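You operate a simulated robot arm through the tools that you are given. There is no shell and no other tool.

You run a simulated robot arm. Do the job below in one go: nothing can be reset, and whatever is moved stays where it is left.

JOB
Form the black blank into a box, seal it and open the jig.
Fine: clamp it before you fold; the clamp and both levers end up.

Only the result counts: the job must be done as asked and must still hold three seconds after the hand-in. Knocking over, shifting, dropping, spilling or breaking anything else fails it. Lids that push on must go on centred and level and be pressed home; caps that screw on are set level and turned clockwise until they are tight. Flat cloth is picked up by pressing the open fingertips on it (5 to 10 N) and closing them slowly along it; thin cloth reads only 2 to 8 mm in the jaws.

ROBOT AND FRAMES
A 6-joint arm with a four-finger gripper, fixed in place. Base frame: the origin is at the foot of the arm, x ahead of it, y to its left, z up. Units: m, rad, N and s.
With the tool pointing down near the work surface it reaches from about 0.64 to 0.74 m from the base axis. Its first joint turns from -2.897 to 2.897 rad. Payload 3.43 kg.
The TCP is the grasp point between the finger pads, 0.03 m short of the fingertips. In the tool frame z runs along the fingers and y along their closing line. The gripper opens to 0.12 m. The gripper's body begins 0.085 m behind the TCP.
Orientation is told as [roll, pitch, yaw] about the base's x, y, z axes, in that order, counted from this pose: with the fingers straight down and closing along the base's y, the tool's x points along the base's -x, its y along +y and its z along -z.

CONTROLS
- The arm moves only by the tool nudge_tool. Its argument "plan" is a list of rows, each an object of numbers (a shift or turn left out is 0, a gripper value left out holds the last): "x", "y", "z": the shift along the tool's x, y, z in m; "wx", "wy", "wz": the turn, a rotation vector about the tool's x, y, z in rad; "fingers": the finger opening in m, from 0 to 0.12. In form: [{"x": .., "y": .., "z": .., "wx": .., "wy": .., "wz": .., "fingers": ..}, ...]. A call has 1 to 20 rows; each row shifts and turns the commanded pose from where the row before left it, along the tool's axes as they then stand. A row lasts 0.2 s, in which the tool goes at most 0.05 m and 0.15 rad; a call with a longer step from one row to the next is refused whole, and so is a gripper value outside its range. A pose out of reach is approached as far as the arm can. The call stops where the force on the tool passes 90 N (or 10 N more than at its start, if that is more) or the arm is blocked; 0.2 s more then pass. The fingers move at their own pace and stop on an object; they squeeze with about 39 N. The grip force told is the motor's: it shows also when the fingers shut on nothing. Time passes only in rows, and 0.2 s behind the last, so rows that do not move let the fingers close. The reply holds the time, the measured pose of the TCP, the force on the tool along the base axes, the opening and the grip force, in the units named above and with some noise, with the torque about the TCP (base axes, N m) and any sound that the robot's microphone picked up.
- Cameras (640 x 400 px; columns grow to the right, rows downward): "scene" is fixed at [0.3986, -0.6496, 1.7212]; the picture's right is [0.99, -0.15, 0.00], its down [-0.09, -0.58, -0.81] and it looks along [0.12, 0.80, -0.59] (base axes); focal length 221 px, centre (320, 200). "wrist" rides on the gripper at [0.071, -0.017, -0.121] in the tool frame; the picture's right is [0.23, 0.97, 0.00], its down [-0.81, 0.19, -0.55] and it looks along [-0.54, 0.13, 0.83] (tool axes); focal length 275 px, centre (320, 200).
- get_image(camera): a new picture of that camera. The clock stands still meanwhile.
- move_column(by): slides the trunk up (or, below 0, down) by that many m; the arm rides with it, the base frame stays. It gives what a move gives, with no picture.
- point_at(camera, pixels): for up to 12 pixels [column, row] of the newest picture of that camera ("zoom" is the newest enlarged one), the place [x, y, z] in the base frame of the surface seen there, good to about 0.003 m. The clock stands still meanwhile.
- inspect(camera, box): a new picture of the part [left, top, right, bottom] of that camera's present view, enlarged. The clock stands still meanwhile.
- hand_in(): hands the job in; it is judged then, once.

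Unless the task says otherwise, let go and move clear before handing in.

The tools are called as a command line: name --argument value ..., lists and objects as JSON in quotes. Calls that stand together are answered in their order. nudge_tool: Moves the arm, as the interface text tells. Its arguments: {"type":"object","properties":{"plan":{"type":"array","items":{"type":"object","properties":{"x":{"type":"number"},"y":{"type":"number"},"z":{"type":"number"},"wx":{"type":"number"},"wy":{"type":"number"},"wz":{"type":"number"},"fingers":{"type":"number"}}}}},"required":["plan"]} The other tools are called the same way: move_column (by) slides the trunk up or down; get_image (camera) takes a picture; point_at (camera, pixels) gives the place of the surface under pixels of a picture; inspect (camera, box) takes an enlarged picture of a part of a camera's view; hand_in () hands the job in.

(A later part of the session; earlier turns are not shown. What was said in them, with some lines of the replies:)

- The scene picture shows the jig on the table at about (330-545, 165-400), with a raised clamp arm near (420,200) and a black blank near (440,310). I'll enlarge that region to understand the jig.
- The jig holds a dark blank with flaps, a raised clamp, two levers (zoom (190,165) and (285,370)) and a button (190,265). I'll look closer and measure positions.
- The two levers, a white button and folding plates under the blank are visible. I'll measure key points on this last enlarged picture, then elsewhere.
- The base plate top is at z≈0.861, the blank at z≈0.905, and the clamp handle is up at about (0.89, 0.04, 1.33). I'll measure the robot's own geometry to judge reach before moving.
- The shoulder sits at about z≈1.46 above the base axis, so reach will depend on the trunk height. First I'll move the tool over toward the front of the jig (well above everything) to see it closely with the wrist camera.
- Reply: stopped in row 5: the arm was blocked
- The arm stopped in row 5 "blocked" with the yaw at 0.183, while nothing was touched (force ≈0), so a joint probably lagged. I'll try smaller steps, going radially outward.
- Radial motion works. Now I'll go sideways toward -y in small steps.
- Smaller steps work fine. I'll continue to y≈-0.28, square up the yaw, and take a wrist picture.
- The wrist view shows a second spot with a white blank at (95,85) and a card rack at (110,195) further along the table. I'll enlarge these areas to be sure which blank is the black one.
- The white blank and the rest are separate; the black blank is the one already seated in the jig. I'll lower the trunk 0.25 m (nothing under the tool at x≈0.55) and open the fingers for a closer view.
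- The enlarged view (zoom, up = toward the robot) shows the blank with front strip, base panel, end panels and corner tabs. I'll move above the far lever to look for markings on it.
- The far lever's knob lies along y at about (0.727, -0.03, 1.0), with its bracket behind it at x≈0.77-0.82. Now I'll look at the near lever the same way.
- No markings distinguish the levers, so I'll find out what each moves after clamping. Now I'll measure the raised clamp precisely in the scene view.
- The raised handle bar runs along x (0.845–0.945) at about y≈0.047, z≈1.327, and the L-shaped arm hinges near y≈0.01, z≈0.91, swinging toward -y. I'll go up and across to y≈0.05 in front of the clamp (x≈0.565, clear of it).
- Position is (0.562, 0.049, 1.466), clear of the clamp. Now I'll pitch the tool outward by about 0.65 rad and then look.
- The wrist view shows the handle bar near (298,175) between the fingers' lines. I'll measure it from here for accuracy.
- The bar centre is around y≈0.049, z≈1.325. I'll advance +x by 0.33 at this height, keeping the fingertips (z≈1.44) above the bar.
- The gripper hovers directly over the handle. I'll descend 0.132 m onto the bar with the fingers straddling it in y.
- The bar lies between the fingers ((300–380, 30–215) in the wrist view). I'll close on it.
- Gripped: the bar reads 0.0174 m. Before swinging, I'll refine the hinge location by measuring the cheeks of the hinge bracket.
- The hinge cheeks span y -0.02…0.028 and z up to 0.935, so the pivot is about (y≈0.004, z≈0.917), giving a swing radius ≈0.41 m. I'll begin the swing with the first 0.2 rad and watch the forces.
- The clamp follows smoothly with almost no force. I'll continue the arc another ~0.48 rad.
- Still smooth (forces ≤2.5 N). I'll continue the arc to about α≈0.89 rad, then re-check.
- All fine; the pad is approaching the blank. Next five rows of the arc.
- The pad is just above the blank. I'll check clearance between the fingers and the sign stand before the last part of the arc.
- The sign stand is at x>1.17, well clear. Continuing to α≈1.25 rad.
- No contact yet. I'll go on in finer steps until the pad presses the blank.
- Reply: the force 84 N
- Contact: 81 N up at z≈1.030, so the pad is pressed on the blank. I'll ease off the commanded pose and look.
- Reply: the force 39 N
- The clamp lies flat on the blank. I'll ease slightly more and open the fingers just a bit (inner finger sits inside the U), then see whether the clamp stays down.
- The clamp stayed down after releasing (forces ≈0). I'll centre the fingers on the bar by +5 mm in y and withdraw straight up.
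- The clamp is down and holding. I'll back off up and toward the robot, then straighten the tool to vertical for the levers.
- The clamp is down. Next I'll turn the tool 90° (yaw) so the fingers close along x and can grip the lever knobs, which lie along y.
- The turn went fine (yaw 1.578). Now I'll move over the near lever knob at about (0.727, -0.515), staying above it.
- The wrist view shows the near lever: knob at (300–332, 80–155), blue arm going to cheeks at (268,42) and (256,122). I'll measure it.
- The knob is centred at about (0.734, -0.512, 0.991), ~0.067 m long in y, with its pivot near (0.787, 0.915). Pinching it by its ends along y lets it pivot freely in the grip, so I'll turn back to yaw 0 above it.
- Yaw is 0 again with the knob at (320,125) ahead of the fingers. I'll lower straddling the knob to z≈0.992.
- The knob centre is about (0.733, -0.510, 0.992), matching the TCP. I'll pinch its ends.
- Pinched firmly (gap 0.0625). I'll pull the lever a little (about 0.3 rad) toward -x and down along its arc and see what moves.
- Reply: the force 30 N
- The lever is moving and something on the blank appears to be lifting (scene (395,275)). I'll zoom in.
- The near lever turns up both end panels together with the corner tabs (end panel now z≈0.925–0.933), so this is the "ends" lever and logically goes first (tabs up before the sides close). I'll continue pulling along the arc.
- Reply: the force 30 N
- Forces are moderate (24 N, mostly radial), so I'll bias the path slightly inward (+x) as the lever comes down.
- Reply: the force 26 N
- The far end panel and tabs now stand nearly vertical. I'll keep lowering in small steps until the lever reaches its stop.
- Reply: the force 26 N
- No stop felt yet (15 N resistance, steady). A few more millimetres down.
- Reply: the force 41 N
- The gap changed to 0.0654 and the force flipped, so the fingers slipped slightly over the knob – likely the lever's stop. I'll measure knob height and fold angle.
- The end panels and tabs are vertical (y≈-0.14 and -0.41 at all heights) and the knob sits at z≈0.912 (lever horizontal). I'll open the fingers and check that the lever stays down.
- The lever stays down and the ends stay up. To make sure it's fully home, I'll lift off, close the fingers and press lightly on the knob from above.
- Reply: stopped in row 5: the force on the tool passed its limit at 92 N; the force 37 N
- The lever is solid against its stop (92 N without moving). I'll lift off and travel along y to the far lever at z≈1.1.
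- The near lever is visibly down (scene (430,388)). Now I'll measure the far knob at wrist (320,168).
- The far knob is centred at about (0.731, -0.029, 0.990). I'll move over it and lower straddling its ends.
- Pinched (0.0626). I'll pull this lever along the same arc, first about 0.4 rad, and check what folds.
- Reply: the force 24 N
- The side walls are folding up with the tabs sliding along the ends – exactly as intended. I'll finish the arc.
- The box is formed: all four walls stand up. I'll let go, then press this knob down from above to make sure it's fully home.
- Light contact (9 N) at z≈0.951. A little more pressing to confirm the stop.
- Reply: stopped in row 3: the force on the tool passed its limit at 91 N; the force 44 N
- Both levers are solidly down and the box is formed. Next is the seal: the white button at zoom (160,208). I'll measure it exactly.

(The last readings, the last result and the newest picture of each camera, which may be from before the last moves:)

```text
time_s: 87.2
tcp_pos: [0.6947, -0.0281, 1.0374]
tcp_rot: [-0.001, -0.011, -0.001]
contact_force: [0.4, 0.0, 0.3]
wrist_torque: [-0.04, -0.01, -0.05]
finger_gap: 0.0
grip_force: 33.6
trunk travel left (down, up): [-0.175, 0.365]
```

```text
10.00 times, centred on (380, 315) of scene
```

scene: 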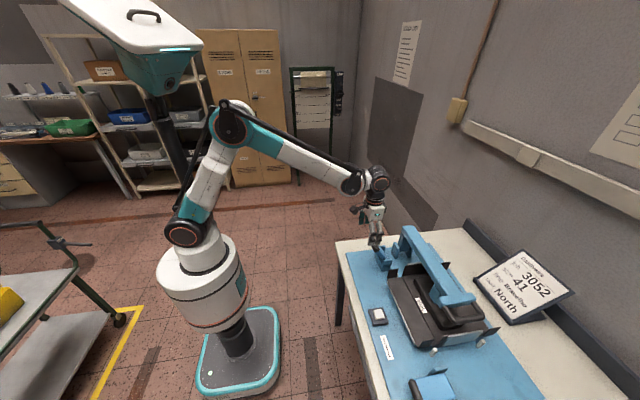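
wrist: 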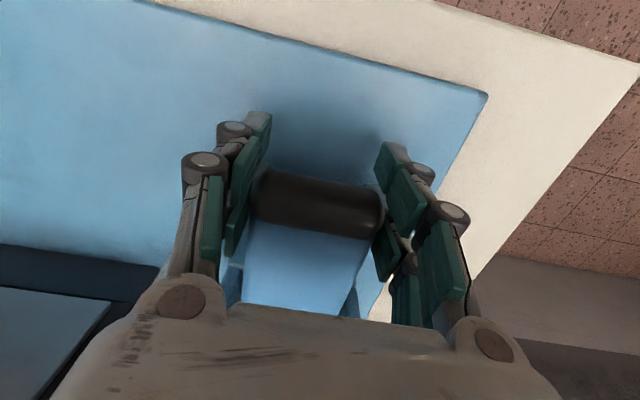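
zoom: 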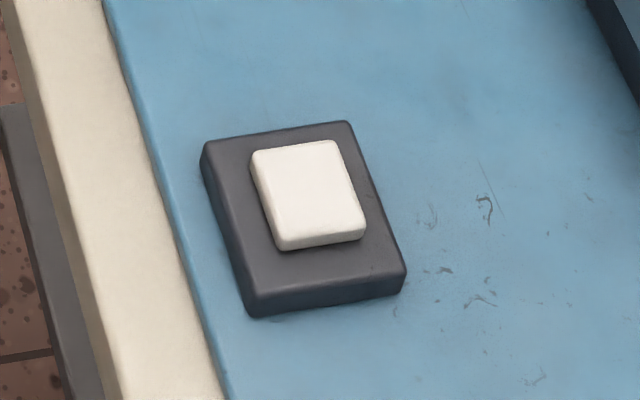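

The button's top is at about (0.677, -0.268, 0.893). I'll move the closed fingertips over it.

nudge_tool --plan '[{"x": 0.0015, "y": -0.02, "z": 0.003}, {"x": 0.0015, "y": -0.02, "z": 0.003}, {"x": 0.0015, "y": -0.02, "z": 0.003}, {"x": 0.0015, "y": -0.02, "z": 0.003}, {"x": 0.0015, "y": -0.02, "z": 0.003}, {"x": 0.0015, "y": -0.02, "z": 0.003}, {"x": 0.0015, "y": -0.02, "z": 0.003}, {"x": 0.0015, "y": -0.02, "z": 0.003}, {"x": 0.0015, "y": -0.02, "z": 0.003}, {"x": 0.0015, "y": -0.02, "z": 0.003}, {"x": 0.0015, "y": -0.02, "z": 0.003}, {"x": 0.0012, "y": -0.02, "z": 0.003}]'

nudge_tool --plan '[{"z": 0.02}, {"z": 0.02}, {"z": 0.015}, {}]'

get_image --camera "wrist"

inspect --camera "scene" --box '[340, 260, 460, 350]'

```text
time_s: 89.8
tcp_pos: [0.6769, -0.2703, 1.004]
tcp_rot: [-0.001, -0.009, 0.002]
contact_force: [0.3, -0.4, 0.4]
wrist_torque: [0.02, 0.04, 0.02]
finger_gap: 0.0
grip_force: 33.3
trunk travel left (down, up): [-0.175, 0.365]
```

```text
time_s: 90.8
tcp_pos: [0.6777, -0.2691, 0.9478]
tcp_rot: [-0.002, -0.008, 0.0]
contact_force: [0.3, 0.7, 0.0]
wrist_torque: [-0.02, 0.01, 0.0]
finger_gap: 0.0
grip_force: 33.7
trunk travel left (down, up): [-0.175, 0.365]
```

```text
taken
```

wrist: 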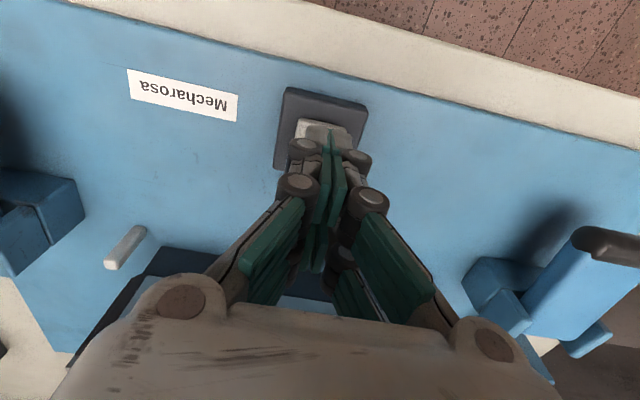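

```text
4.44 times, centred on (400, 305) of scene
```

zoom: 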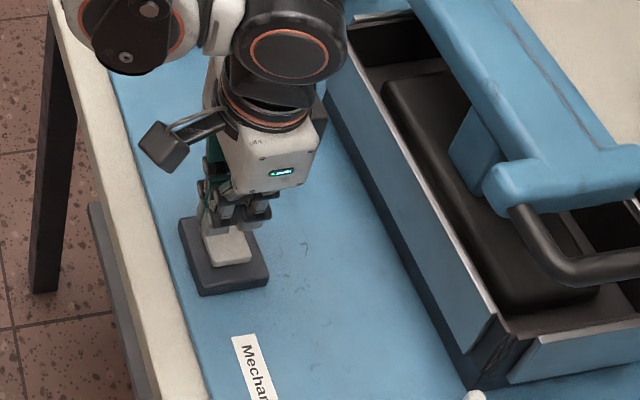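

The fingertips are over the button. I'll press it down in small steps and watch force and sound.

nudge_tool --plan '[{"z": 0.015}, {"z": 0.006}, {"z": 0.003}, {"z": 0.002}, {"z": 0.002}, {"z": 0.001}]'

```text
time_s: 92.2
tcp_pos: [0.6784, -0.2683, 0.9184]
tcp_rot: [-0.002, -0.011, 0.0]
contact_force: [-0.2, -1.0, 2.2]
wrist_torque: [-0.01, -0.02, 0.0]
finger_gap: 0.0058
grip_force: 33.5
trunk travel left (down, up): [-0.175, 0.365]
```

Touching: 2.2 N at z≈0.918. Continue pressing slowly.

nudge_tool --plan '[{"z": 0.0015}, {"z": 0.0015}, {"z": 0.0015}]'

```text
time_s: 93.0
tcp_pos: [0.6777, -0.2685, 0.9137]
tcp_rot: [-0.003, -0.009, 0.002]
contact_force: [-1.4, 1.4, 4.7]
wrist_torque: [0.05, 0.08, 0.0]
finger_gap: 0.006
grip_force: 33.8
trunk travel left (down, up): [-0.175, 0.365]
heard: click
```

A click was heard, so the button switched. I'll hold it there for a few seconds and listen for the sealing to finish.

nudge_tool --plan '[{}, {}, {}, {}, {}, {}, {}, {}, {}, {}]'

inspect --camera "scene" --box '[340, 220, 530, 390]'

```text
time_s: 95.2
tcp_pos: [0.6787, -0.2693, 0.9148]
tcp_rot: [-0.001, -0.012, 0.0]
contact_force: [0.0, 1.4, 4.7]
wrist_torque: [0.05, 0.07, -0.01]
finger_gap: 0.0062
grip_force: 33.3
trunk travel left (down, up): [-0.175, 0.365]
```

```text
2.35 times, centred on (435, 305) of scene
```

zoom: 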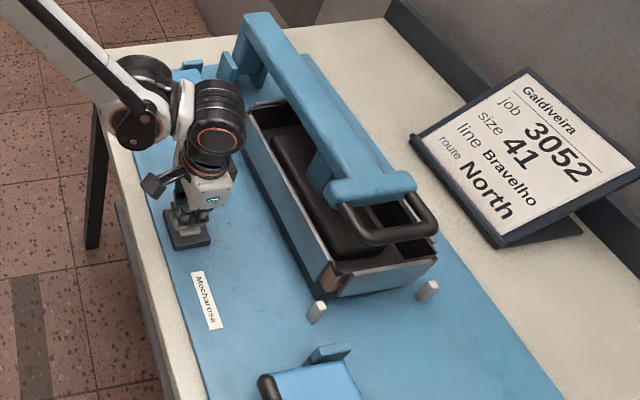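

A brown strip has appeared at the box corner (zoom (328,280)) – looks like sealing tape. I'll lift off the button and look closer.

nudge_tool --plan '[{"z": -0.01}, {"z": -0.02}, {"z": -0.03}, {"z": -0.03}, {"z": -0.03, "y": 0.01}, {"z": -0.02}]'

inspect --camera "scene" --box '[390, 240, 500, 350]'

get_image --camera "wrist"

```text
time_s: 96.5
tcp_pos: [0.6774, -0.2587, 1.0535]
tcp_rot: [-0.002, -0.011, 0.0]
contact_force: [-0.2, 0.3, -0.3]
wrist_torque: [-0.03, 0.0, 0.01]
finger_gap: 0.0
grip_force: 33.8
trunk travel left (down, up): [-0.175, 0.365]
```

```text
3.64 times, centred on (445, 295) of scene
```

zoom: 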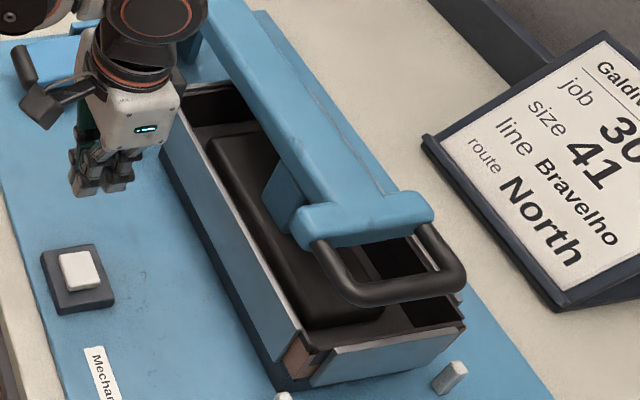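

```text
taken
```

wrist: 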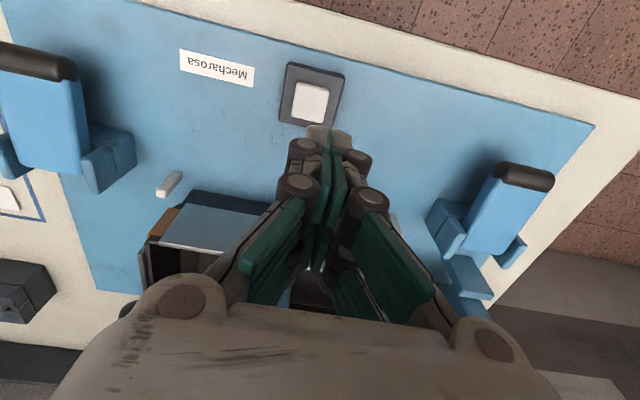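

The corners carry brown tape strips, so the box is sealed. Now I'll open the jig, starting with the far (sides) lever: move above its knob with open fingers.

nudge_tool --plan '[{"y": 0.0208, "x": -0.0013}, {"y": 0.0208, "x": -0.0013}, {"y": 0.0208, "x": -0.0013}, {"y": 0.0208, "x": -0.0013}, {"y": 0.0208, "x": -0.0013}, {"y": 0.0208, "x": -0.0013}, {"y": 0.0208, "x": -0.0013, "fingers": 0.11}, {"y": 0.0208, "x": -0.0013}, {"y": 0.0208, "x": -0.0013}, {"y": 0.0208, "x": -0.0013}, {"y": 0.0208, "x": -0.0013}, {}]'

get_image --camera "wrist"

```text
time_s: 99.2
tcp_pos: [0.6923, -0.0289, 1.0527]
tcp_rot: [-0.001, -0.009, 0.0]
contact_force: [-0.4, 0.5, -0.7]
wrist_torque: [-0.02, -0.02, 0.01]
finger_gap: 0.1099
grip_force: 0.1
trunk travel left (down, up): [-0.175, 0.365]
```

```text
taken
```

wrist: 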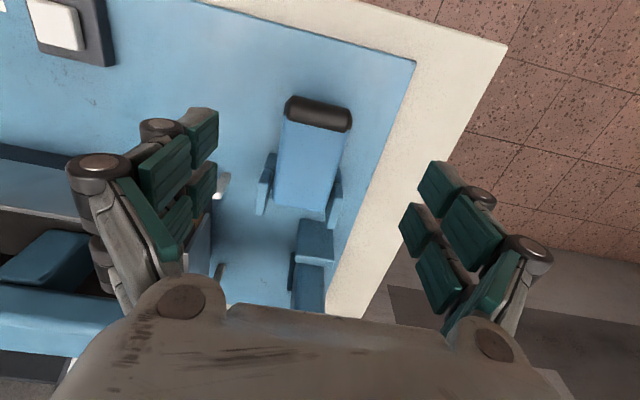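

point_at --camera "wrist" --pixels '[[318, 105], [318, 115], [318, 125], [288, 108], [350, 120], [310, 165], [265, 185], [335, 195]]'

nudge_tool --plan '[{"z": 0.02}, {"z": 0.02}, {"z": 0.02}, {"z": 0.02}, {"z": 0.02}, {"z": 0.02}, {"z": 0.02}]'

get_image --camera "wrist"

```text
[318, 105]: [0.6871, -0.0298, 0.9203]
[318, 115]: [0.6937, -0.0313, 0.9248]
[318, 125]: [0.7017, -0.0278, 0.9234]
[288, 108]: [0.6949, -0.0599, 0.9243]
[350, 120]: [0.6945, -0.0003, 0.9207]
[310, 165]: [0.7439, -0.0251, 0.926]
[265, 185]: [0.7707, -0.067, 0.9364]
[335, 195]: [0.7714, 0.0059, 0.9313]
```

```text
time_s: 100.8
tcp_pos: [0.6923, -0.03, 0.9117]
tcp_rot: [-0.002, -0.009, 0.0]
contact_force: [0.7, -0.4, 0.2]
wrist_torque: [0.01, 0.02, 0.01]
finger_gap: 0.1099
grip_force: 0.0
trunk travel left (down, up): [-0.175, 0.365]
```

```text
taken
```

wrist: 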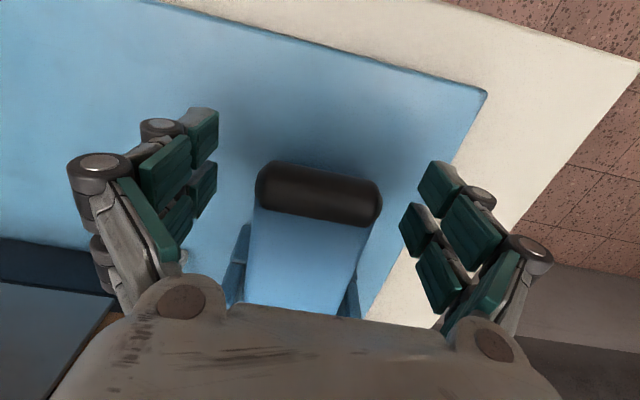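

The fingers straddle the far knob (wrist (318,193)). I'll pinch it and raise it along the reversed arc.

nudge_tool --plan '[{"fingers": 0.09}, {"fingers": 0.075}, {"fingers": 0.06}, {"fingers": 0.05}, {"fingers": 0.05}, {}]'

nudge_tool --plan '[{"x": 0.0, "z": -0.003}, {"x": -0.0004, "z": -0.005}, {"x": -0.0004, "z": -0.005}, {"x": -0.0009, "z": -0.0049}, {"x": -0.0009, "z": -0.0049}, {"x": -0.0014, "z": -0.0048}, {"x": -0.0014, "z": -0.0048}, {"x": -0.0018, "z": -0.0047}, {"x": -0.0019, "z": -0.0046}]'

inspect --camera "scene" --box '[350, 220, 510, 390]'

```text
time_s: 102.2
tcp_pos: [0.6938, -0.03, 0.9128]
tcp_rot: [-0.003, -0.009, 0.002]
contact_force: [0.4, 3.6, 0.4]
wrist_torque: [0.18, 0.02, 0.16]
finger_gap: 0.0628
grip_force: 45.1
trunk travel left (down, up): [-0.175, 0.365]
```

```text
time_s: 104.2
tcp_pos: [0.702, -0.0313, 0.9544]
tcp_rot: [-0.003, -0.01, -0.001]
contact_force: [-6.2, 0.4, -13.1]
wrist_torque: [-0.07, 1.37, -0.06]
finger_gap: 0.0625
grip_force: 44.7
trunk travel left (down, up): [-0.175, 0.365]
```

```text
2.35 times, centred on (430, 305) of scene
```

zoom: 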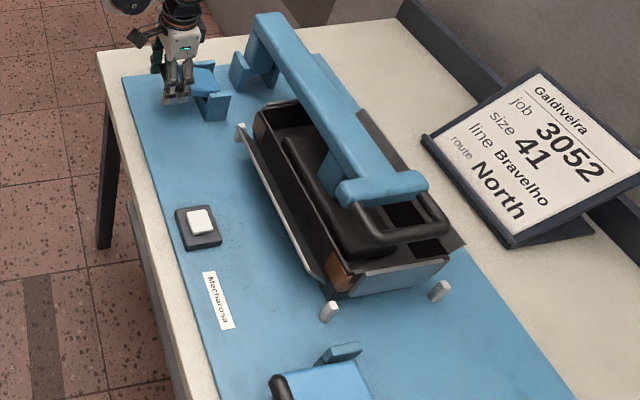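

The side plates fold away while the taped box walls stay up. Continue raising the lever to its original position.

nudge_tool --plan '[{"x": -0.0023, "z": -0.0045}, {"x": -0.0023, "z": -0.0044}, {"x": -0.0027, "z": -0.0042}, {"x": -0.0028, "z": -0.0042}, {"x": -0.0031, "z": -0.0039}, {"x": -0.0032, "z": -0.0039}, {"x": -0.0035, "z": -0.0036}, {"x": -0.0035, "z": -0.0035}, {"x": -0.0038, "z": -0.0032}, {"x": -0.0038, "z": -0.0032}, {}]'

inspect --camera "scene" --box '[350, 220, 510, 390]'

get_image --camera "wrist"

```text
time_s: 106.5
tcp_pos: [0.7305, -0.0287, 0.9949]
tcp_rot: [-0.002, -0.01, 0.001]
contact_force: [-13.0, -0.9, -0.7]
wrist_torque: [0.18, 1.31, 0.13]
finger_gap: 0.0628
grip_force: 45.1
trunk travel left (down, up): [-0.175, 0.365]
```

```text
2.35 times, centred on (430, 305) of scene
```

zoom: 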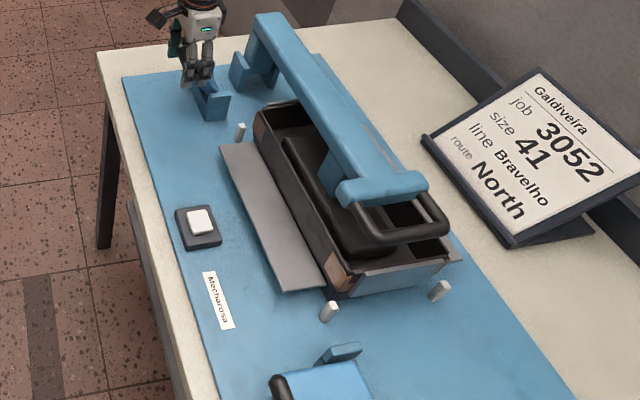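

```text
taken
```

wrist: 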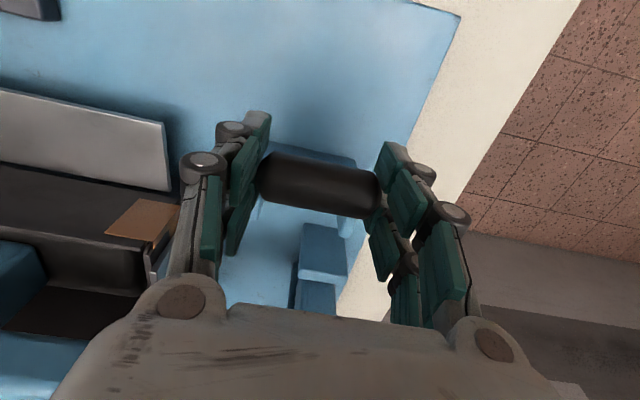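

The lever is back near its original pose (0.7305 vs 0.733). I'll push a few mm more along the arc to seat it on its upper stop.

nudge_tool --plan '[{"x": -0.0016, "z": -0.001}, {"x": -0.0016, "z": -0.001}, {}]'

```text
time_s: 107.3
tcp_pos: [0.7326, -0.0295, 0.9968]
tcp_rot: [-0.003, -0.01, 0.0]
contact_force: [-22.1, 0.1, -6.0]
wrist_torque: [0.24, 1.18, 0.02]
finger_gap: 0.0627
grip_force: 45.3
trunk travel left (down, up): [-0.175, 0.365]
```

nudge_tool --plan '[{"x": -0.0016, "z": -0.001}, {"x": -0.0016, "z": -0.001}, {}]'

point_at --camera "wrist" --pixels '[[80, 130], [20, 110], [150, 170], [150, 220]]'

```text
time_s: 108.2
tcp_pos: [0.7375, -0.0284, 1.0001]
tcp_rot: [-0.001, -0.009, 0.0]
contact_force: [-17.2, 1.4, -8.2]
wrist_torque: [-0.22, -0.13, 0.08]
finger_gap: 0.0632
grip_force: 45.0
trunk travel left (down, up): [-0.175, 0.365]
```

```text
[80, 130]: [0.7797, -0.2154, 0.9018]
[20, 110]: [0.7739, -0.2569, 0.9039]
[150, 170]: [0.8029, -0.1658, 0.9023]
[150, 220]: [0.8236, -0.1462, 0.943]
```

The fingers now slip at the knob (lever at its stop) and the side plate is flat again (z≈0.902). I'll release, rise, and check.

nudge_tool --plan '[{"fingers": 0.08}, {"fingers": 0.1}, {"fingers": 0.11}, {"z": -0.02}, {"z": -0.03}, {"z": -0.03}, {"z": -0.02}]'

inspect --camera "scene" --box '[350, 220, 510, 390]'

get_image --camera "wrist"

```text
time_s: 109.8
tcp_pos: [0.7365, -0.0291, 1.0974]
tcp_rot: [-0.002, -0.011, -0.001]
contact_force: [0.2, -0.2, 0.5]
wrist_torque: [-0.03, -0.02, -0.01]
finger_gap: 0.11
grip_force: 0.3
trunk travel left (down, up): [-0.175, 0.365]
```

```text
2.35 times, centred on (430, 305) of scene
```

zoom: 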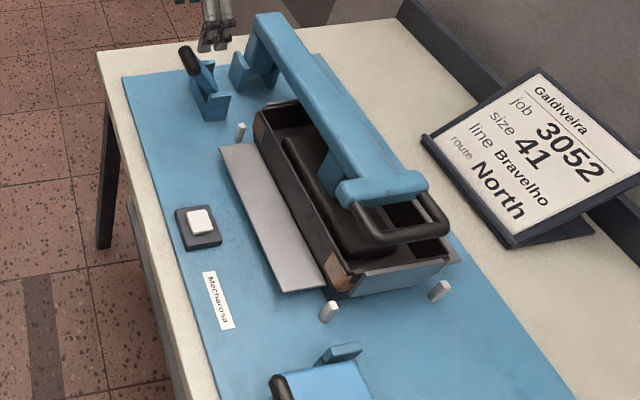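

```text
taken
```

wrist: 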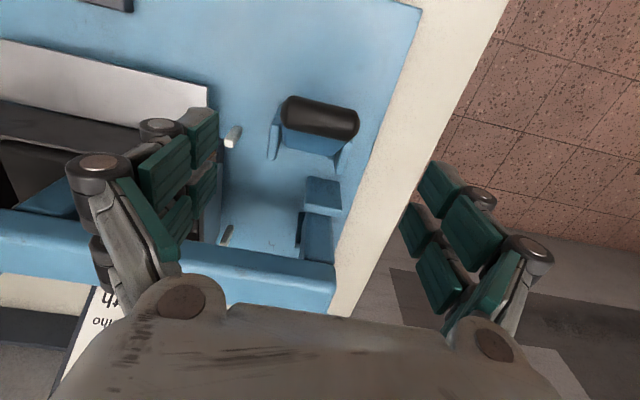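

The far lever is up. I'll verify its knob position, then travel to the near lever (which is still down).

point_at --camera "wrist" --pixels '[[318, 105], [318, 115], [318, 128], [290, 112], [350, 125]]'

nudge_tool --plan '[{"x": 0.0445}, {"y": -0.024}, {"y": -0.024}, {"y": -0.024}, {"y": -0.024}, {"y": -0.024}, {"y": -0.024}, {"y": -0.024}, {"y": -0.024}, {"y": -0.024}, {"y": -0.024}, {"y": -0.024}, {"y": -0.024}, {"y": -0.024}, {"y": -0.024}, {"y": -0.024}, {"y": -0.024}, {"y": -0.024}, {"y": -0.024}, {"y": -0.024}]'

get_image --camera "wrist"

```text
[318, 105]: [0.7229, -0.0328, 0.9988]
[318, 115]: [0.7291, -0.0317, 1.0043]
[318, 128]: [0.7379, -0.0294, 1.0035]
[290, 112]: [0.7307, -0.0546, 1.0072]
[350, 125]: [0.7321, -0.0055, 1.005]
```

```text
time_s: 114.0
tcp_pos: [0.6911, -0.4872, 1.0967]
tcp_rot: [-0.002, -0.009, 0.0]
contact_force: [0.9, -0.5, 0.1]
wrist_torque: [0.02, -0.02, 0.01]
finger_gap: 0.11
grip_force: 0.0
trunk travel left (down, up): [-0.175, 0.365]
```

```text
taken
```

wrist: 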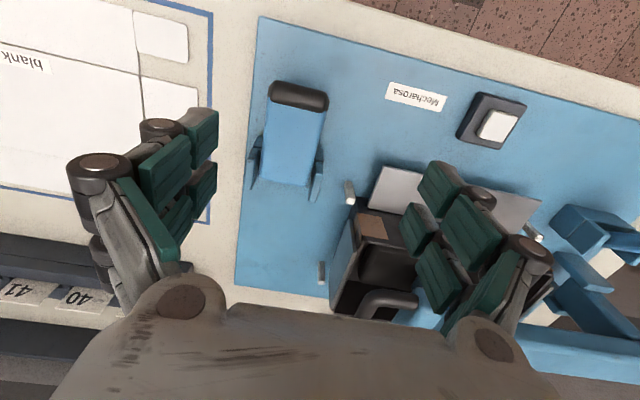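

The far knob is back at its original height (top z≈1.005). Now I'll centre over the near knob (wrist (298,95)), lower and pinch it.

nudge_tool --plan '[{"y": -0.0235, "x": -0.001}, {"z": 0.025}, {"z": 0.025}, {"z": 0.025}, {"z": 0.025}, {"z": 0.025}, {"z": 0.025}, {"z": 0.02}, {"z": 0.0145}]'

get_image --camera "wrist"

```text
time_s: 116.0
tcp_pos: [0.695, -0.5107, 0.9138]
tcp_rot: [-0.002, -0.011, -0.001]
contact_force: [0.1, 0.0, -0.1]
wrist_torque: [-0.01, -0.02, 0.0]
finger_gap: 0.11
grip_force: 0.1
trunk travel left (down, up): [-0.175, 0.365]
```

```text
taken
```

wrist: 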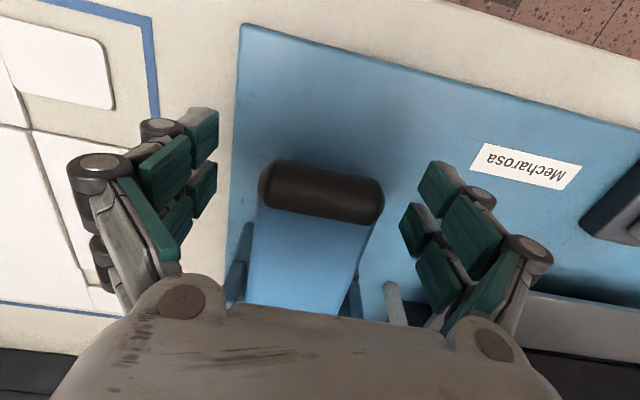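

Aligned with the near knob. Pinch and raise along the reversed arc.

nudge_tool --plan '[{"fingers": 0.09, "x": 0.0015, "z": 0.001}, {"fingers": 0.075}, {"fingers": 0.06}, {"fingers": 0.05}, {"fingers": 0.05}, {}]'

nudge_tool --plan '[{"x": 0.0, "z": -0.003}, {"x": -0.0004, "z": -0.005}, {"x": -0.0004, "z": -0.005}, {"x": -0.0009, "z": -0.0049}, {"x": -0.0009, "z": -0.0049}, {"x": -0.0014, "z": -0.0048}, {"x": -0.0014, "z": -0.0048}, {"x": -0.0018, "z": -0.0047}, {"x": -0.0019, "z": -0.0046}]'

nudge_tool --plan '[{"x": -0.0023, "z": -0.0045}, {"x": -0.0023, "z": -0.0044}, {"x": -0.0027, "z": -0.0042}, {"x": -0.0028, "z": -0.0042}, {"x": -0.0031, "z": -0.0039}, {"x": -0.0032, "z": -0.0039}, {"x": -0.0035, "z": -0.0036}, {"x": -0.0035, "z": -0.0035}, {"x": -0.0038, "z": -0.0032}, {"x": -0.0038, "z": -0.0032}, {}]'

get_image --camera "wrist"

inspect --camera "scene" --box '[350, 220, 510, 390]'

```text
time_s: 117.3
tcp_pos: [0.6939, -0.5101, 0.9141]
tcp_rot: [-0.002, -0.008, 0.003]
contact_force: [-2.1, 8.4, -1.6]
wrist_torque: [0.21, 0.1, 0.22]
finger_gap: 0.063
grip_force: 45.3
trunk travel left (down, up): [-0.175, 0.365]
```

```text
time_s: 119.3
tcp_pos: [0.702, -0.5102, 0.9553]
tcp_rot: [0.0, -0.008, 0.001]
contact_force: [-15.0, 7.0, -11.6]
wrist_torque: [0.01, 1.45, 0.1]
finger_gap: 0.0628
grip_force: 45.0
trunk travel left (down, up): [-0.175, 0.365]
```

```text
time_s: 121.8
tcp_pos: [0.7325, -0.5092, 0.994]
tcp_rot: [-0.002, -0.009, -0.001]
contact_force: [-15.0, 0.7, -7.1]
wrist_torque: [-0.03, 1.66, -0.07]
finger_gap: 0.0624
grip_force: 45.0
trunk travel left (down, up): [-0.175, 0.365]
```

```text
taken
```

wrist: 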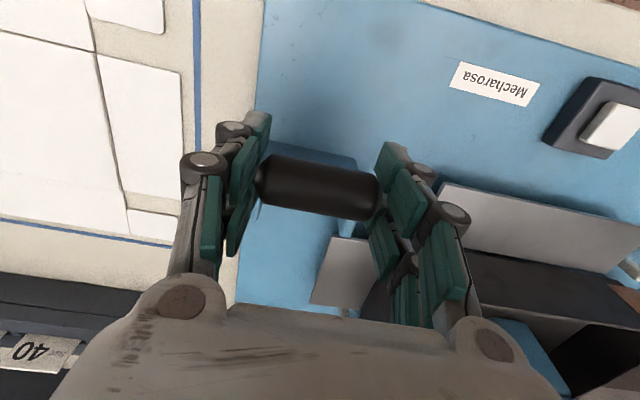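

```text
2.35 times, centred on (430, 305) of scene
```

zoom: 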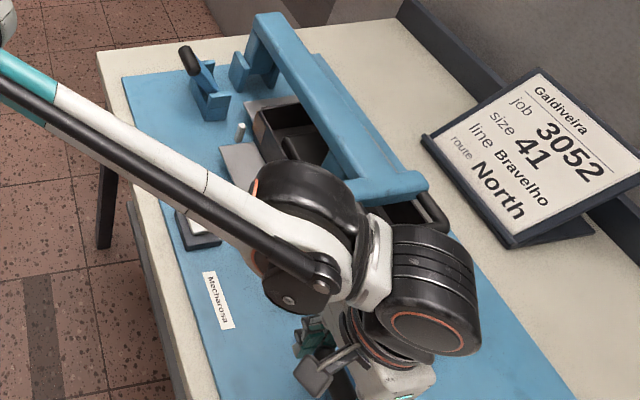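

Near lever is almost home at (0.7325, 0.994). I'll push the last few millimetres to its stop, then release and rise.

nudge_tool --plan '[{"x": -0.0016, "z": -0.001}, {"x": -0.0016, "z": -0.001}, {"x": -0.0016, "z": -0.001}, {}]'

nudge_tool --plan '[{"fingers": 0.08}, {"fingers": 0.1}, {"fingers": 0.11}, {"z": -0.02}, {"z": -0.03}, {"z": -0.03}, {"z": -0.03}]'

get_image --camera "wrist"

```text
time_s: 122.8
tcp_pos: [0.7362, -0.5096, 0.995]
tcp_rot: [0.0, -0.007, 0.001]
contact_force: [-38.8, 14.7, -32.7]
wrist_torque: [-0.01, 0.62, 0.15]
finger_gap: 0.0629
grip_force: 45.0
trunk travel left (down, up): [-0.175, 0.365]
```

```text
time_s: 124.3
tcp_pos: [0.7364, -0.5081, 1.1071]
tcp_rot: [-0.001, -0.009, -0.002]
contact_force: [-0.2, 1.0, 0.6]
wrist_torque: [-0.02, -0.03, -0.03]
finger_gap: 0.1101
grip_force: 0.2
trunk travel left (down, up): [-0.175, 0.365]
```

```text
taken
```

wrist: 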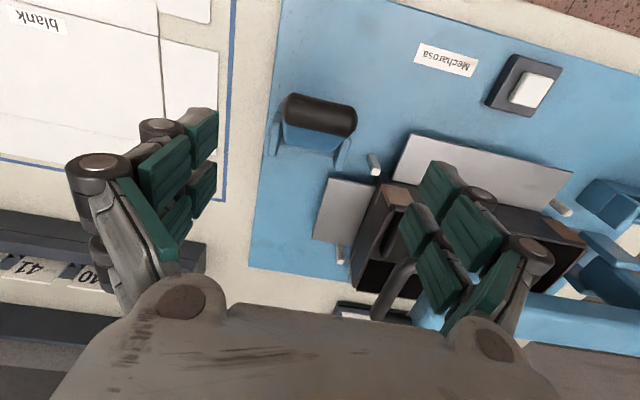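

Both levers are up and the box keeps its shape with tape on its corners (e.g. wrist (398,195)). Now for the clamp: I'll go back to a safe spot, set the fingers and pitch the tool outward again.

nudge_tool --plan '[{"x": 0.0136, "y": 0.0118, "z": -0.0093}, {"x": 0.0136, "y": 0.0118, "z": -0.0093}, {"x": 0.0136, "y": 0.0118, "z": -0.0093}, {"x": 0.0136, "y": 0.0118, "z": -0.0093}, {"x": 0.0136, "y": 0.0118, "z": -0.0093}, {"x": 0.0136, "y": 0.0118, "z": -0.0093}, {"x": 0.0136, "y": 0.0118, "z": -0.0093}, {"x": 0.0136, "y": 0.0118, "z": -0.0093}, {"x": 0.0136, "y": 0.0118, "z": -0.0093}, {"x": 0.0136, "y": 0.0118, "z": -0.0093, "fingers": 0.036}]'

nudge_tool --plan '[{"wy": -0.09}, {"wy": -0.09}, {"wy": -0.09}, {"wy": -0.09}, {"wy": -0.09}, {"wy": -0.09}, {"wy": -0.082}, {}]'

get_image --camera "wrist"

inspect --camera "scene" --box '[350, 220, 530, 400]'

```text
time_s: 126.5
tcp_pos: [0.5993, -0.3919, 1.1994]
tcp_rot: [-0.002, -0.011, 0.001]
contact_force: [-0.4, 0.0, -0.5]
wrist_torque: [0.0, 0.01, 0.02]
finger_gap: 0.036
grip_force: 0.1
trunk travel left (down, up): [-0.175, 0.365]
```

```text
time_s: 128.3
tcp_pos: [0.6003, -0.3914, 1.1983]
tcp_rot: [-0.003, -0.633, 0.0]
contact_force: [0.1, 0.3, -0.2]
wrist_torque: [0.02, -0.02, 0.03]
finger_gap: 0.0359
grip_force: 0.1
trunk travel left (down, up): [-0.175, 0.365]
```

```text
taken
```

wrist: 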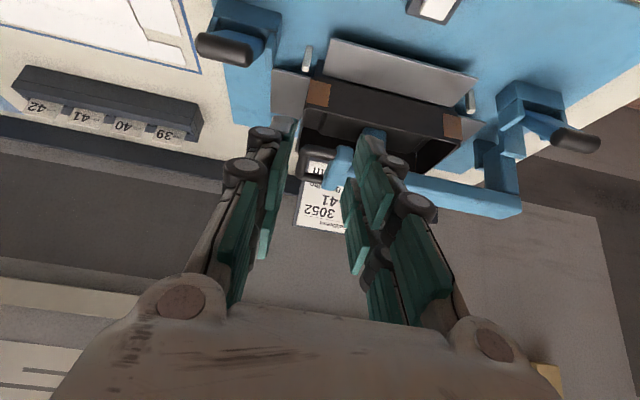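

```text
2.22 times, centred on (440, 310) of scene
```

zoom: 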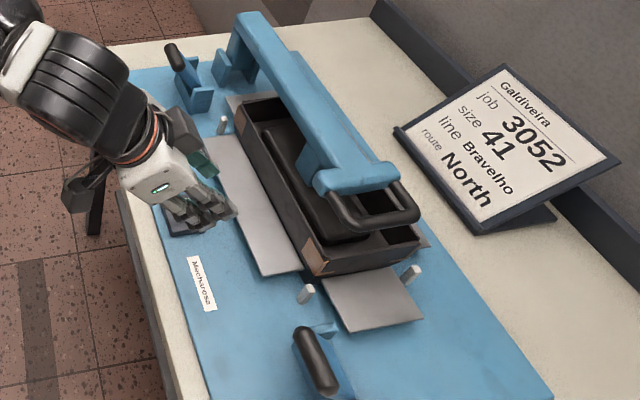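

The taped box stands by itself with all plates flat and both levers up. I'll measure the handle bar (zoom (380,228)) before gripping.

point_at --camera "zoom" --pixels '[[380, 228], [355, 228], [410, 220], [335, 205], [408, 195], [350, 185], [395, 175], [370, 205], [400, 252], [420, 235], [300, 270], [370, 260]]'

```text
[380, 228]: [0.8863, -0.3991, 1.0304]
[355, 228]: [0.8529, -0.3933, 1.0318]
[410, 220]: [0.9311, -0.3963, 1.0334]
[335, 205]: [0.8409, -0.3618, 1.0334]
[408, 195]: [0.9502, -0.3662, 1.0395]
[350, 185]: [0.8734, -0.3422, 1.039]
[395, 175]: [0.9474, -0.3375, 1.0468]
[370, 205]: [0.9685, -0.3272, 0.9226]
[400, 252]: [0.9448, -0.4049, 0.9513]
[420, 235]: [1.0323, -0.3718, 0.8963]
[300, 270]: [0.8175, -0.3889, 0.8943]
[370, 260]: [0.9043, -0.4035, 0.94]
```

The bar centre is at about y≈-0.391, z≈1.025, so the previous grip pose is valid. I'll advance over the handle.

nudge_tool --plan '[{"x": -0.01325, "z": 0.01752}, {"x": -0.01325, "z": 0.01752}, {"x": -0.01325, "z": 0.01752}, {"x": -0.01325, "z": 0.01752}, {"x": -0.01325, "z": 0.01752}, {"x": -0.01325, "z": 0.01752}, {"x": -0.01325, "z": 0.01752}, {"x": -0.01325, "z": 0.01752}, {"x": -0.01325, "z": 0.01752}, {"x": -0.01325, "z": 0.01752}, {"x": -0.01325, "z": 0.01752}, {"x": -0.01325, "z": 0.01752}, {"x": -0.01325, "z": 0.01752}, {"x": -0.01325, "z": 0.01752}]'

get_image --camera "wrist"

```text
time_s: 131.3
tcp_pos: [0.8953, -0.3912, 1.1079]
tcp_rot: [-0.003, -0.633, 0.002]
contact_force: [1.0, 0.6, 0.0]
wrist_torque: [0.03, 0.02, 0.02]
finger_gap: 0.0361
grip_force: 0.0
trunk travel left (down, up): [-0.175, 0.365]
```

```text
taken
```

wrist: 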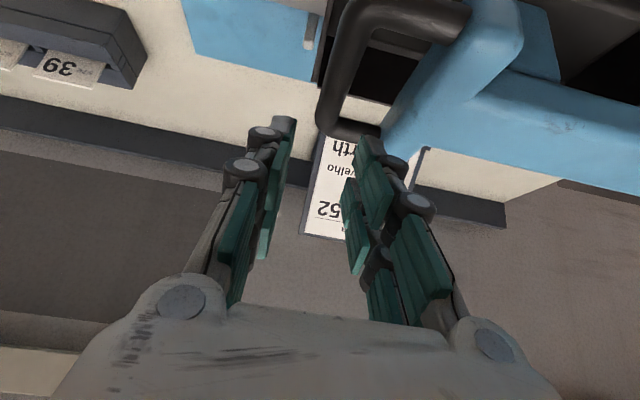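

The view matches the earlier withdrawal pose. I'll descend onto the bar.

nudge_tool --plan '[{"x": 0.0065, "z": 0.00887}, {"x": 0.0065, "z": 0.00887}, {"x": 0.0065, "z": 0.00887}, {"x": 0.0065, "z": 0.00887}, {"x": 0.0065, "z": 0.00887}, {"x": 0.0065, "z": 0.00887}, {"x": 0.006, "z": 0.0082}]'

get_image --camera "wrist"

```text
time_s: 132.9
tcp_pos: [0.8938, -0.392, 1.0322]
tcp_rot: [-0.001, -0.632, 0.0]
contact_force: [-1.0, 0.9, 0.2]
wrist_torque: [-0.04, 0.01, 0.0]
finger_gap: 0.0359
grip_force: 0.0
trunk travel left (down, up): [-0.175, 0.365]
```

```text
taken
```

wrist: 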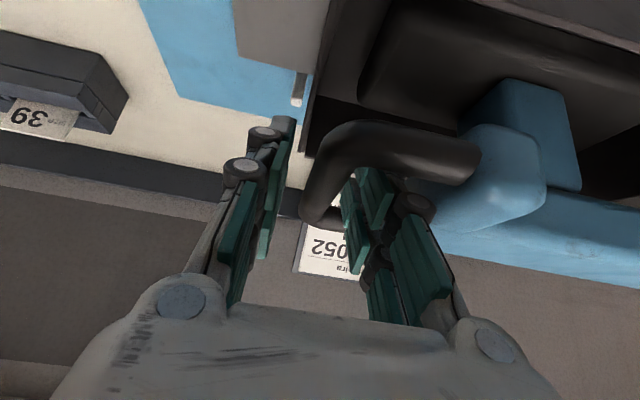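

The fingers straddle the bar without contact. I'll shift 3 mm in +y to centre and close.

nudge_tool --plan '[{"y": 0.003}, {"fingers": 0.02}, {"fingers": 0.01}, {"fingers": 0.0}, {}]'

```text
time_s: 134.2
tcp_pos: [0.8936, -0.3882, 1.0329]
tcp_rot: [-0.002, -0.633, 0.0]
contact_force: [2.0, -2.8, 0.6]
wrist_torque: [-0.01, 0.03, 1.44]
finger_gap: 0.0176
grip_force: 44.9
trunk travel left (down, up): [-0.175, 0.365]
```

Gripped (0.0176). I'll lift the clamp through the first ~0.1 rad slowly and check that the box stays put.

nudge_tool --plan '[{"y": 0.0011, "x": -0.0023, "z": -0.0031}, {"y": 0.0011, "x": -0.0023, "z": -0.0031}, {"y": 0.0011, "x": -0.0023, "z": -0.0031}, {"y": 0.0011, "x": -0.0023, "z": -0.0031}, {"y": 0.0038, "x": -0.0068, "z": -0.0092}, {"y": 0.0038, "x": -0.0068, "z": -0.0093}]'

inspect --camera "scene" --box '[350, 220, 530, 400]'

```text
time_s: 135.6
tcp_pos: [0.8935, -0.376, 1.071]
tcp_rot: [-0.002, -0.632, 0.003]
contact_force: [0.7, 3.3, -7.1]
wrist_torque: [-0.21, 0.39, 0.89]
finger_gap: 0.0175
grip_force: 45.4
trunk travel left (down, up): [-0.175, 0.365]
```

```text
2.22 times, centred on (440, 310) of scene
```

zoom: 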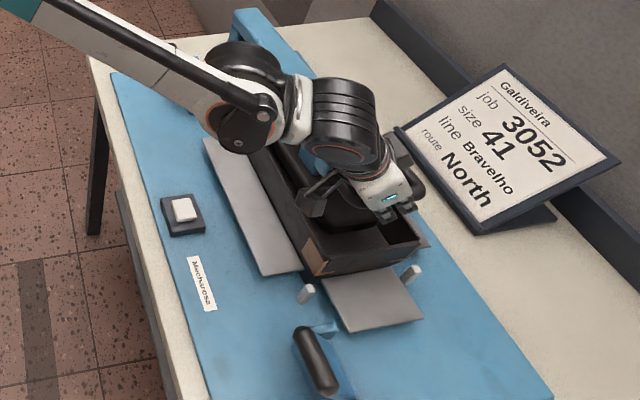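

The clamp lifts freely (7 N) and the box stays in place. Continue the arc upward.

nudge_tool --plan '[{"y": 0.009, "x": -0.0133, "z": -0.0181}, {"y": 0.0103, "x": -0.013, "z": -0.0177}, {"y": 0.0116, "x": -0.0126, "z": -0.0172}, {"y": 0.0129, "x": -0.0121, "z": -0.0165}, {"y": 0.0141, "x": -0.0117, "z": -0.0159}, {"y": 0.0153, "x": -0.0111, "z": -0.0152}]'

inspect --camera "scene" --box '[350, 200, 530, 400]'

```text
time_s: 136.9
tcp_pos: [0.8942, -0.3006, 1.1953]
tcp_rot: [-0.003, -0.632, 0.003]
contact_force: [-9.5, 13.1, -16.7]
wrist_torque: [0.01, -0.12, 1.1]
finger_gap: 0.0174
grip_force: 44.8
trunk travel left (down, up): [-0.175, 0.365]
```

```text
2.00 times, centred on (440, 300) of scene
```

zoom: 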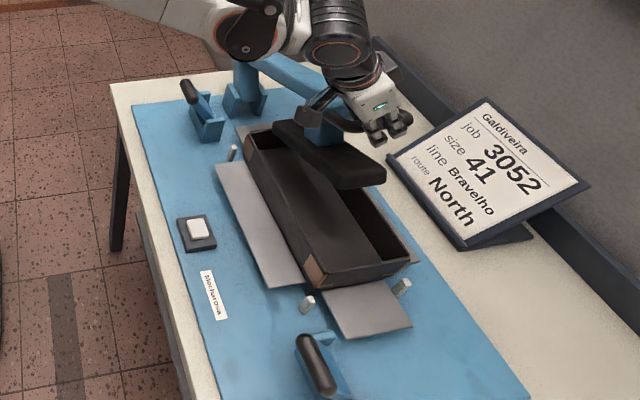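

The pad is clear of the box; there's a ~20 N inward radial pull, so I'll correct slightly inward and continue.

nudge_tool --plan '[{"y": 0.0175, "x": -0.01, "z": -0.0136}, {"y": 0.0176, "x": -0.0096, "z": -0.013}, {"y": 0.0184, "x": -0.0092, "z": -0.0125}, {"y": 0.0193, "x": -0.0086, "z": -0.0117}, {"y": 0.0201, "x": -0.0079, "z": -0.0108}, {"y": 0.0209, "x": -0.0072, "z": -0.0098}]'

```text
time_s: 138.3
tcp_pos: [0.8948, -0.1897, 1.2832]
tcp_rot: [-0.001, -0.631, 0.002]
contact_force: [-7.9, 7.4, -17.1]
wrist_torque: [0.05, -0.07, 1.06]
finger_gap: 0.0174
grip_force: 44.9
trunk travel left (down, up): [-0.175, 0.365]
```

nudge_tool --plan '[{"y": 0.0218, "x": -0.0059, "z": -0.0081}, {"y": 0.0222, "x": -0.0054, "z": -0.0074}, {"y": 0.0228, "x": -0.0049, "z": -0.0067}, {"y": 0.0232, "x": -0.0041, "z": -0.0056}, {"y": 0.0236, "x": -0.0033, "z": -0.0044}, {"y": 0.0239, "x": -0.0024, "z": -0.0033}]'

inspect --camera "scene" --box '[350, 100, 530, 400]'

```text
time_s: 139.8
tcp_pos: [0.8939, -0.0507, 1.3278]
tcp_rot: [-0.001, -0.632, 0.002]
contact_force: [2.4, 1.6, -10.1]
wrist_torque: [0.14, -0.04, 0.72]
finger_gap: 0.0172
grip_force: 44.8
trunk travel left (down, up): [-0.175, 0.365]
```

```text
1.33 times, centred on (440, 250) of scene
```

zoom: 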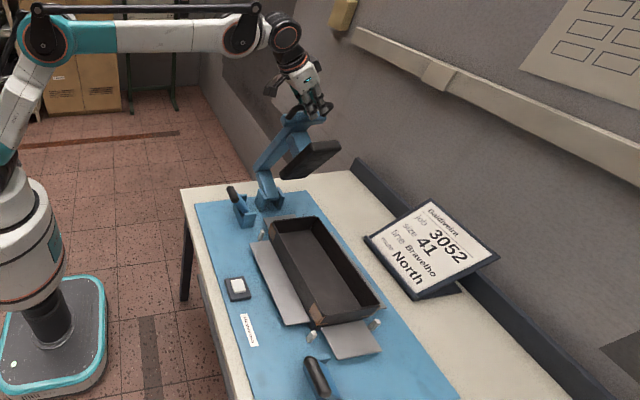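

Nearly upright. Last part of the arc to the original raised pose (y≈0.047).

nudge_tool --plan '[{"y": 0.0241, "x": -0.0013, "z": -0.0018}, {"y": 0.0242, "x": -0.0007, "z": -0.001}, {"y": 0.0242, "x": 0.0001, "z": 0.0002}, {"y": 0.0121, "x": 0.0005, "z": 0.0007}, {"y": 0.0121, "x": 0.0005, "z": 0.0007}, {}]'

inspect --camera "scene" --box '[360, 100, 480, 270]'

```text
time_s: 141.2
tcp_pos: [0.8936, 0.0457, 1.3317]
tcp_rot: [-0.003, -0.631, 0.0]
contact_force: [-0.3, -0.2, -6.3]
wrist_torque: [-0.09, 0.17, 0.16]
finger_gap: 0.0167
grip_force: 45.1
trunk travel left (down, up): [-0.175, 0.365]
```

```text
2.35 times, centred on (420, 185) of scene
```

zoom: 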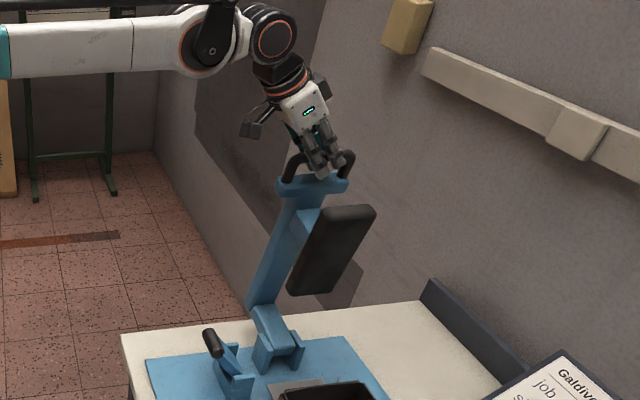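

The clamp is at its original raised pose with no side load. I'll nudge a few mm more in +y to seat it at its stop.

nudge_tool --plan '[{"y": 0.002}, {"y": 0.002}, {"y": 0.001}, {}]'

```text
time_s: 142.2
tcp_pos: [0.8937, 0.0469, 1.3293]
tcp_rot: [0.0, -0.632, 0.0]
contact_force: [2.5, -12.3, -2.0]
wrist_torque: [-0.19, 0.15, 0.02]
finger_gap: 0.0171
grip_force: 44.7
trunk travel left (down, up): [-0.175, 0.365]
```

It's on its stop (12 N reaction at y≈0.047, as at the start). I'll release and rise straight up.

nudge_tool --plan '[{"fingers": 0.035}, {"fingers": 0.06}, {}, {"x": -0.0071, "z": -0.0097}, {"x": -0.0118, "z": -0.0161}, {"x": -0.0118, "z": -0.0161}, {"x": -0.0118, "z": -0.0161}, {"x": -0.0118, "z": -0.0161}, {"x": -0.0118, "z": -0.0161}, {"x": -0.0118, "z": -0.0161}]'

get_image --camera "scene"

inspect --camera "scene" --box '[360, 140, 540, 400]'

```text
time_s: 144.3
tcp_pos: [0.8945, 0.0497, 1.4618]
tcp_rot: [-0.002, -0.632, 0.002]
contact_force: [0.8, 0.0, 0.3]
wrist_torque: [-0.02, 0.0, 0.02]
finger_gap: 0.0602
grip_force: 0.0
trunk travel left (down, up): [-0.175, 0.365]
```

```text
taken
```

scene: 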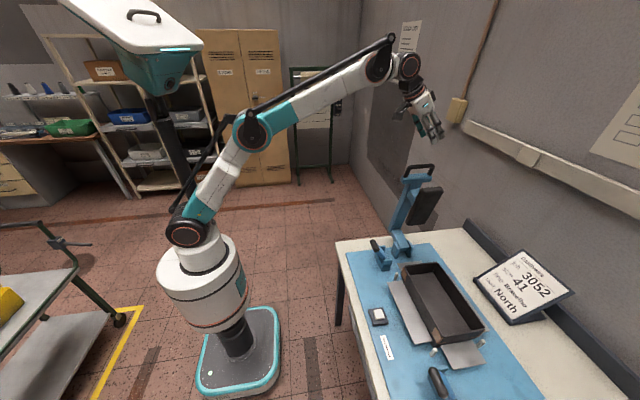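

```text
1.54 times, centred on (450, 270) of scene
```

zoom: 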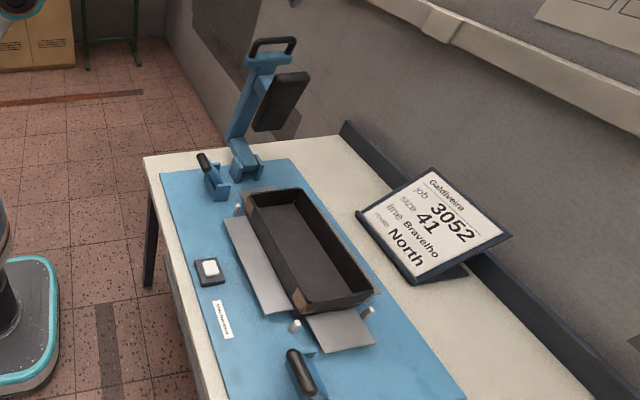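

The clamp is up, both levers are up, and the open box stands taped in the jig. I'll inspect the box, its corners and levers closely before handing in.

inspect --camera "scene" --box '[385, 250, 500, 375]'

point_at --camera "scene" --pixels '[[437, 378], [440, 390], [376, 245], [379, 251], [419, 168], [400, 268], [405, 264], [437, 262], [438, 338], [484, 325], [410, 290], [440, 320]]'

```text
3.20 times, centred on (442, 312) of scene
```

zoom: 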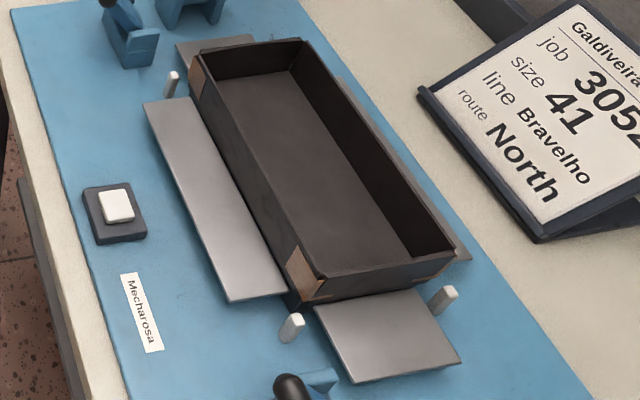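

```text
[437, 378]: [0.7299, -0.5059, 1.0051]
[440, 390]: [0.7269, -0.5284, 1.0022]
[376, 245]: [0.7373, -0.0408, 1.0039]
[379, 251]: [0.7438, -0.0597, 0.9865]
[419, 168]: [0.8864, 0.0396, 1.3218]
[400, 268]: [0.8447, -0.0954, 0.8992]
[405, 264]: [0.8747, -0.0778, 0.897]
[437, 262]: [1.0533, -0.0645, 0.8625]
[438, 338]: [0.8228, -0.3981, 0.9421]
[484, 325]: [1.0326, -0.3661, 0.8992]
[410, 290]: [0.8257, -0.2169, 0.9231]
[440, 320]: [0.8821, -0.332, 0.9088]
```

The box has tape at its corners, both knobs are back at z≈1.005 and the clamp handle at z≈1.32. I'll retreat clear of the jig and take a last look.

nudge_tool --plan '[{"x": 0.016, "z": -0.0144}, {"x": 0.016, "z": -0.0144}, {"x": 0.016, "z": -0.0144}, {"x": 0.016, "z": -0.0144}, {"x": 0.016, "z": -0.0144}, {"x": 0.016, "z": -0.0144}, {"x": 0.016, "z": -0.0144}, {"x": 0.016, "z": -0.0144}, {"x": 0.016, "z": -0.0144}, {"x": 0.016, "z": -0.0144}, {"x": 0.016, "z": -0.0144}, {"x": 0.016, "z": -0.0144}, {"x": 0.016, "z": -0.0144}, {"x": 0.016, "z": -0.0144}, {}, {}]'

get_image --camera "scene"

get_image --camera "wrist"

```text
time_s: 147.8
tcp_pos: [0.5943, 0.0508, 1.4924]
tcp_rot: [-0.003, -0.633, 0.001]
contact_force: [0.2, 0.2, -0.2]
wrist_torque: [0.04, -0.01, -0.02]
finger_gap: 0.0599
grip_force: 0.1
trunk travel left (down, up): [-0.175, 0.365]
```

```text
taken
```

scene: 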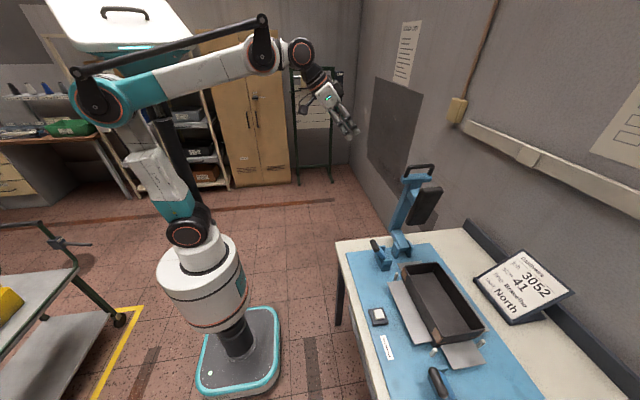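

```text
taken
```

wrist: 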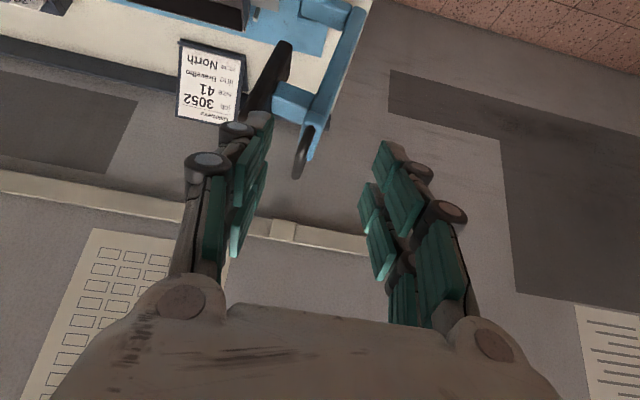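

The scene picture shows the formed, taped box at (443,300), the clamp up at (415,200), both levers up at (376,247) and (437,380), and the arm clear at (335,100). Nothing else has moved, so I'm handing in.

hand_in

```text
The job is handed in.
```

The black blank is now a sealed box standing in the open jig, and I've handed the job in. I haven't seen a verdict on it.

- **Clamp and fold:** I clamped the blank first. The near lever then raised the ends and corner tabs, and the far lever raised the sides. I pressed both levers down to their stops.
- **Seal:** I pressed the white button, heard it click and held it for about two seconds. Brown tape then showed on the corners I could see. The far back corner was never clearly in view.
- **Open:** Both levers and the clamp are back up at their starting heights. The folding plates lie flat and the box walls stay up without them.

The arm is clear of the jig, and in the last pictures nothing else on the table had moved.
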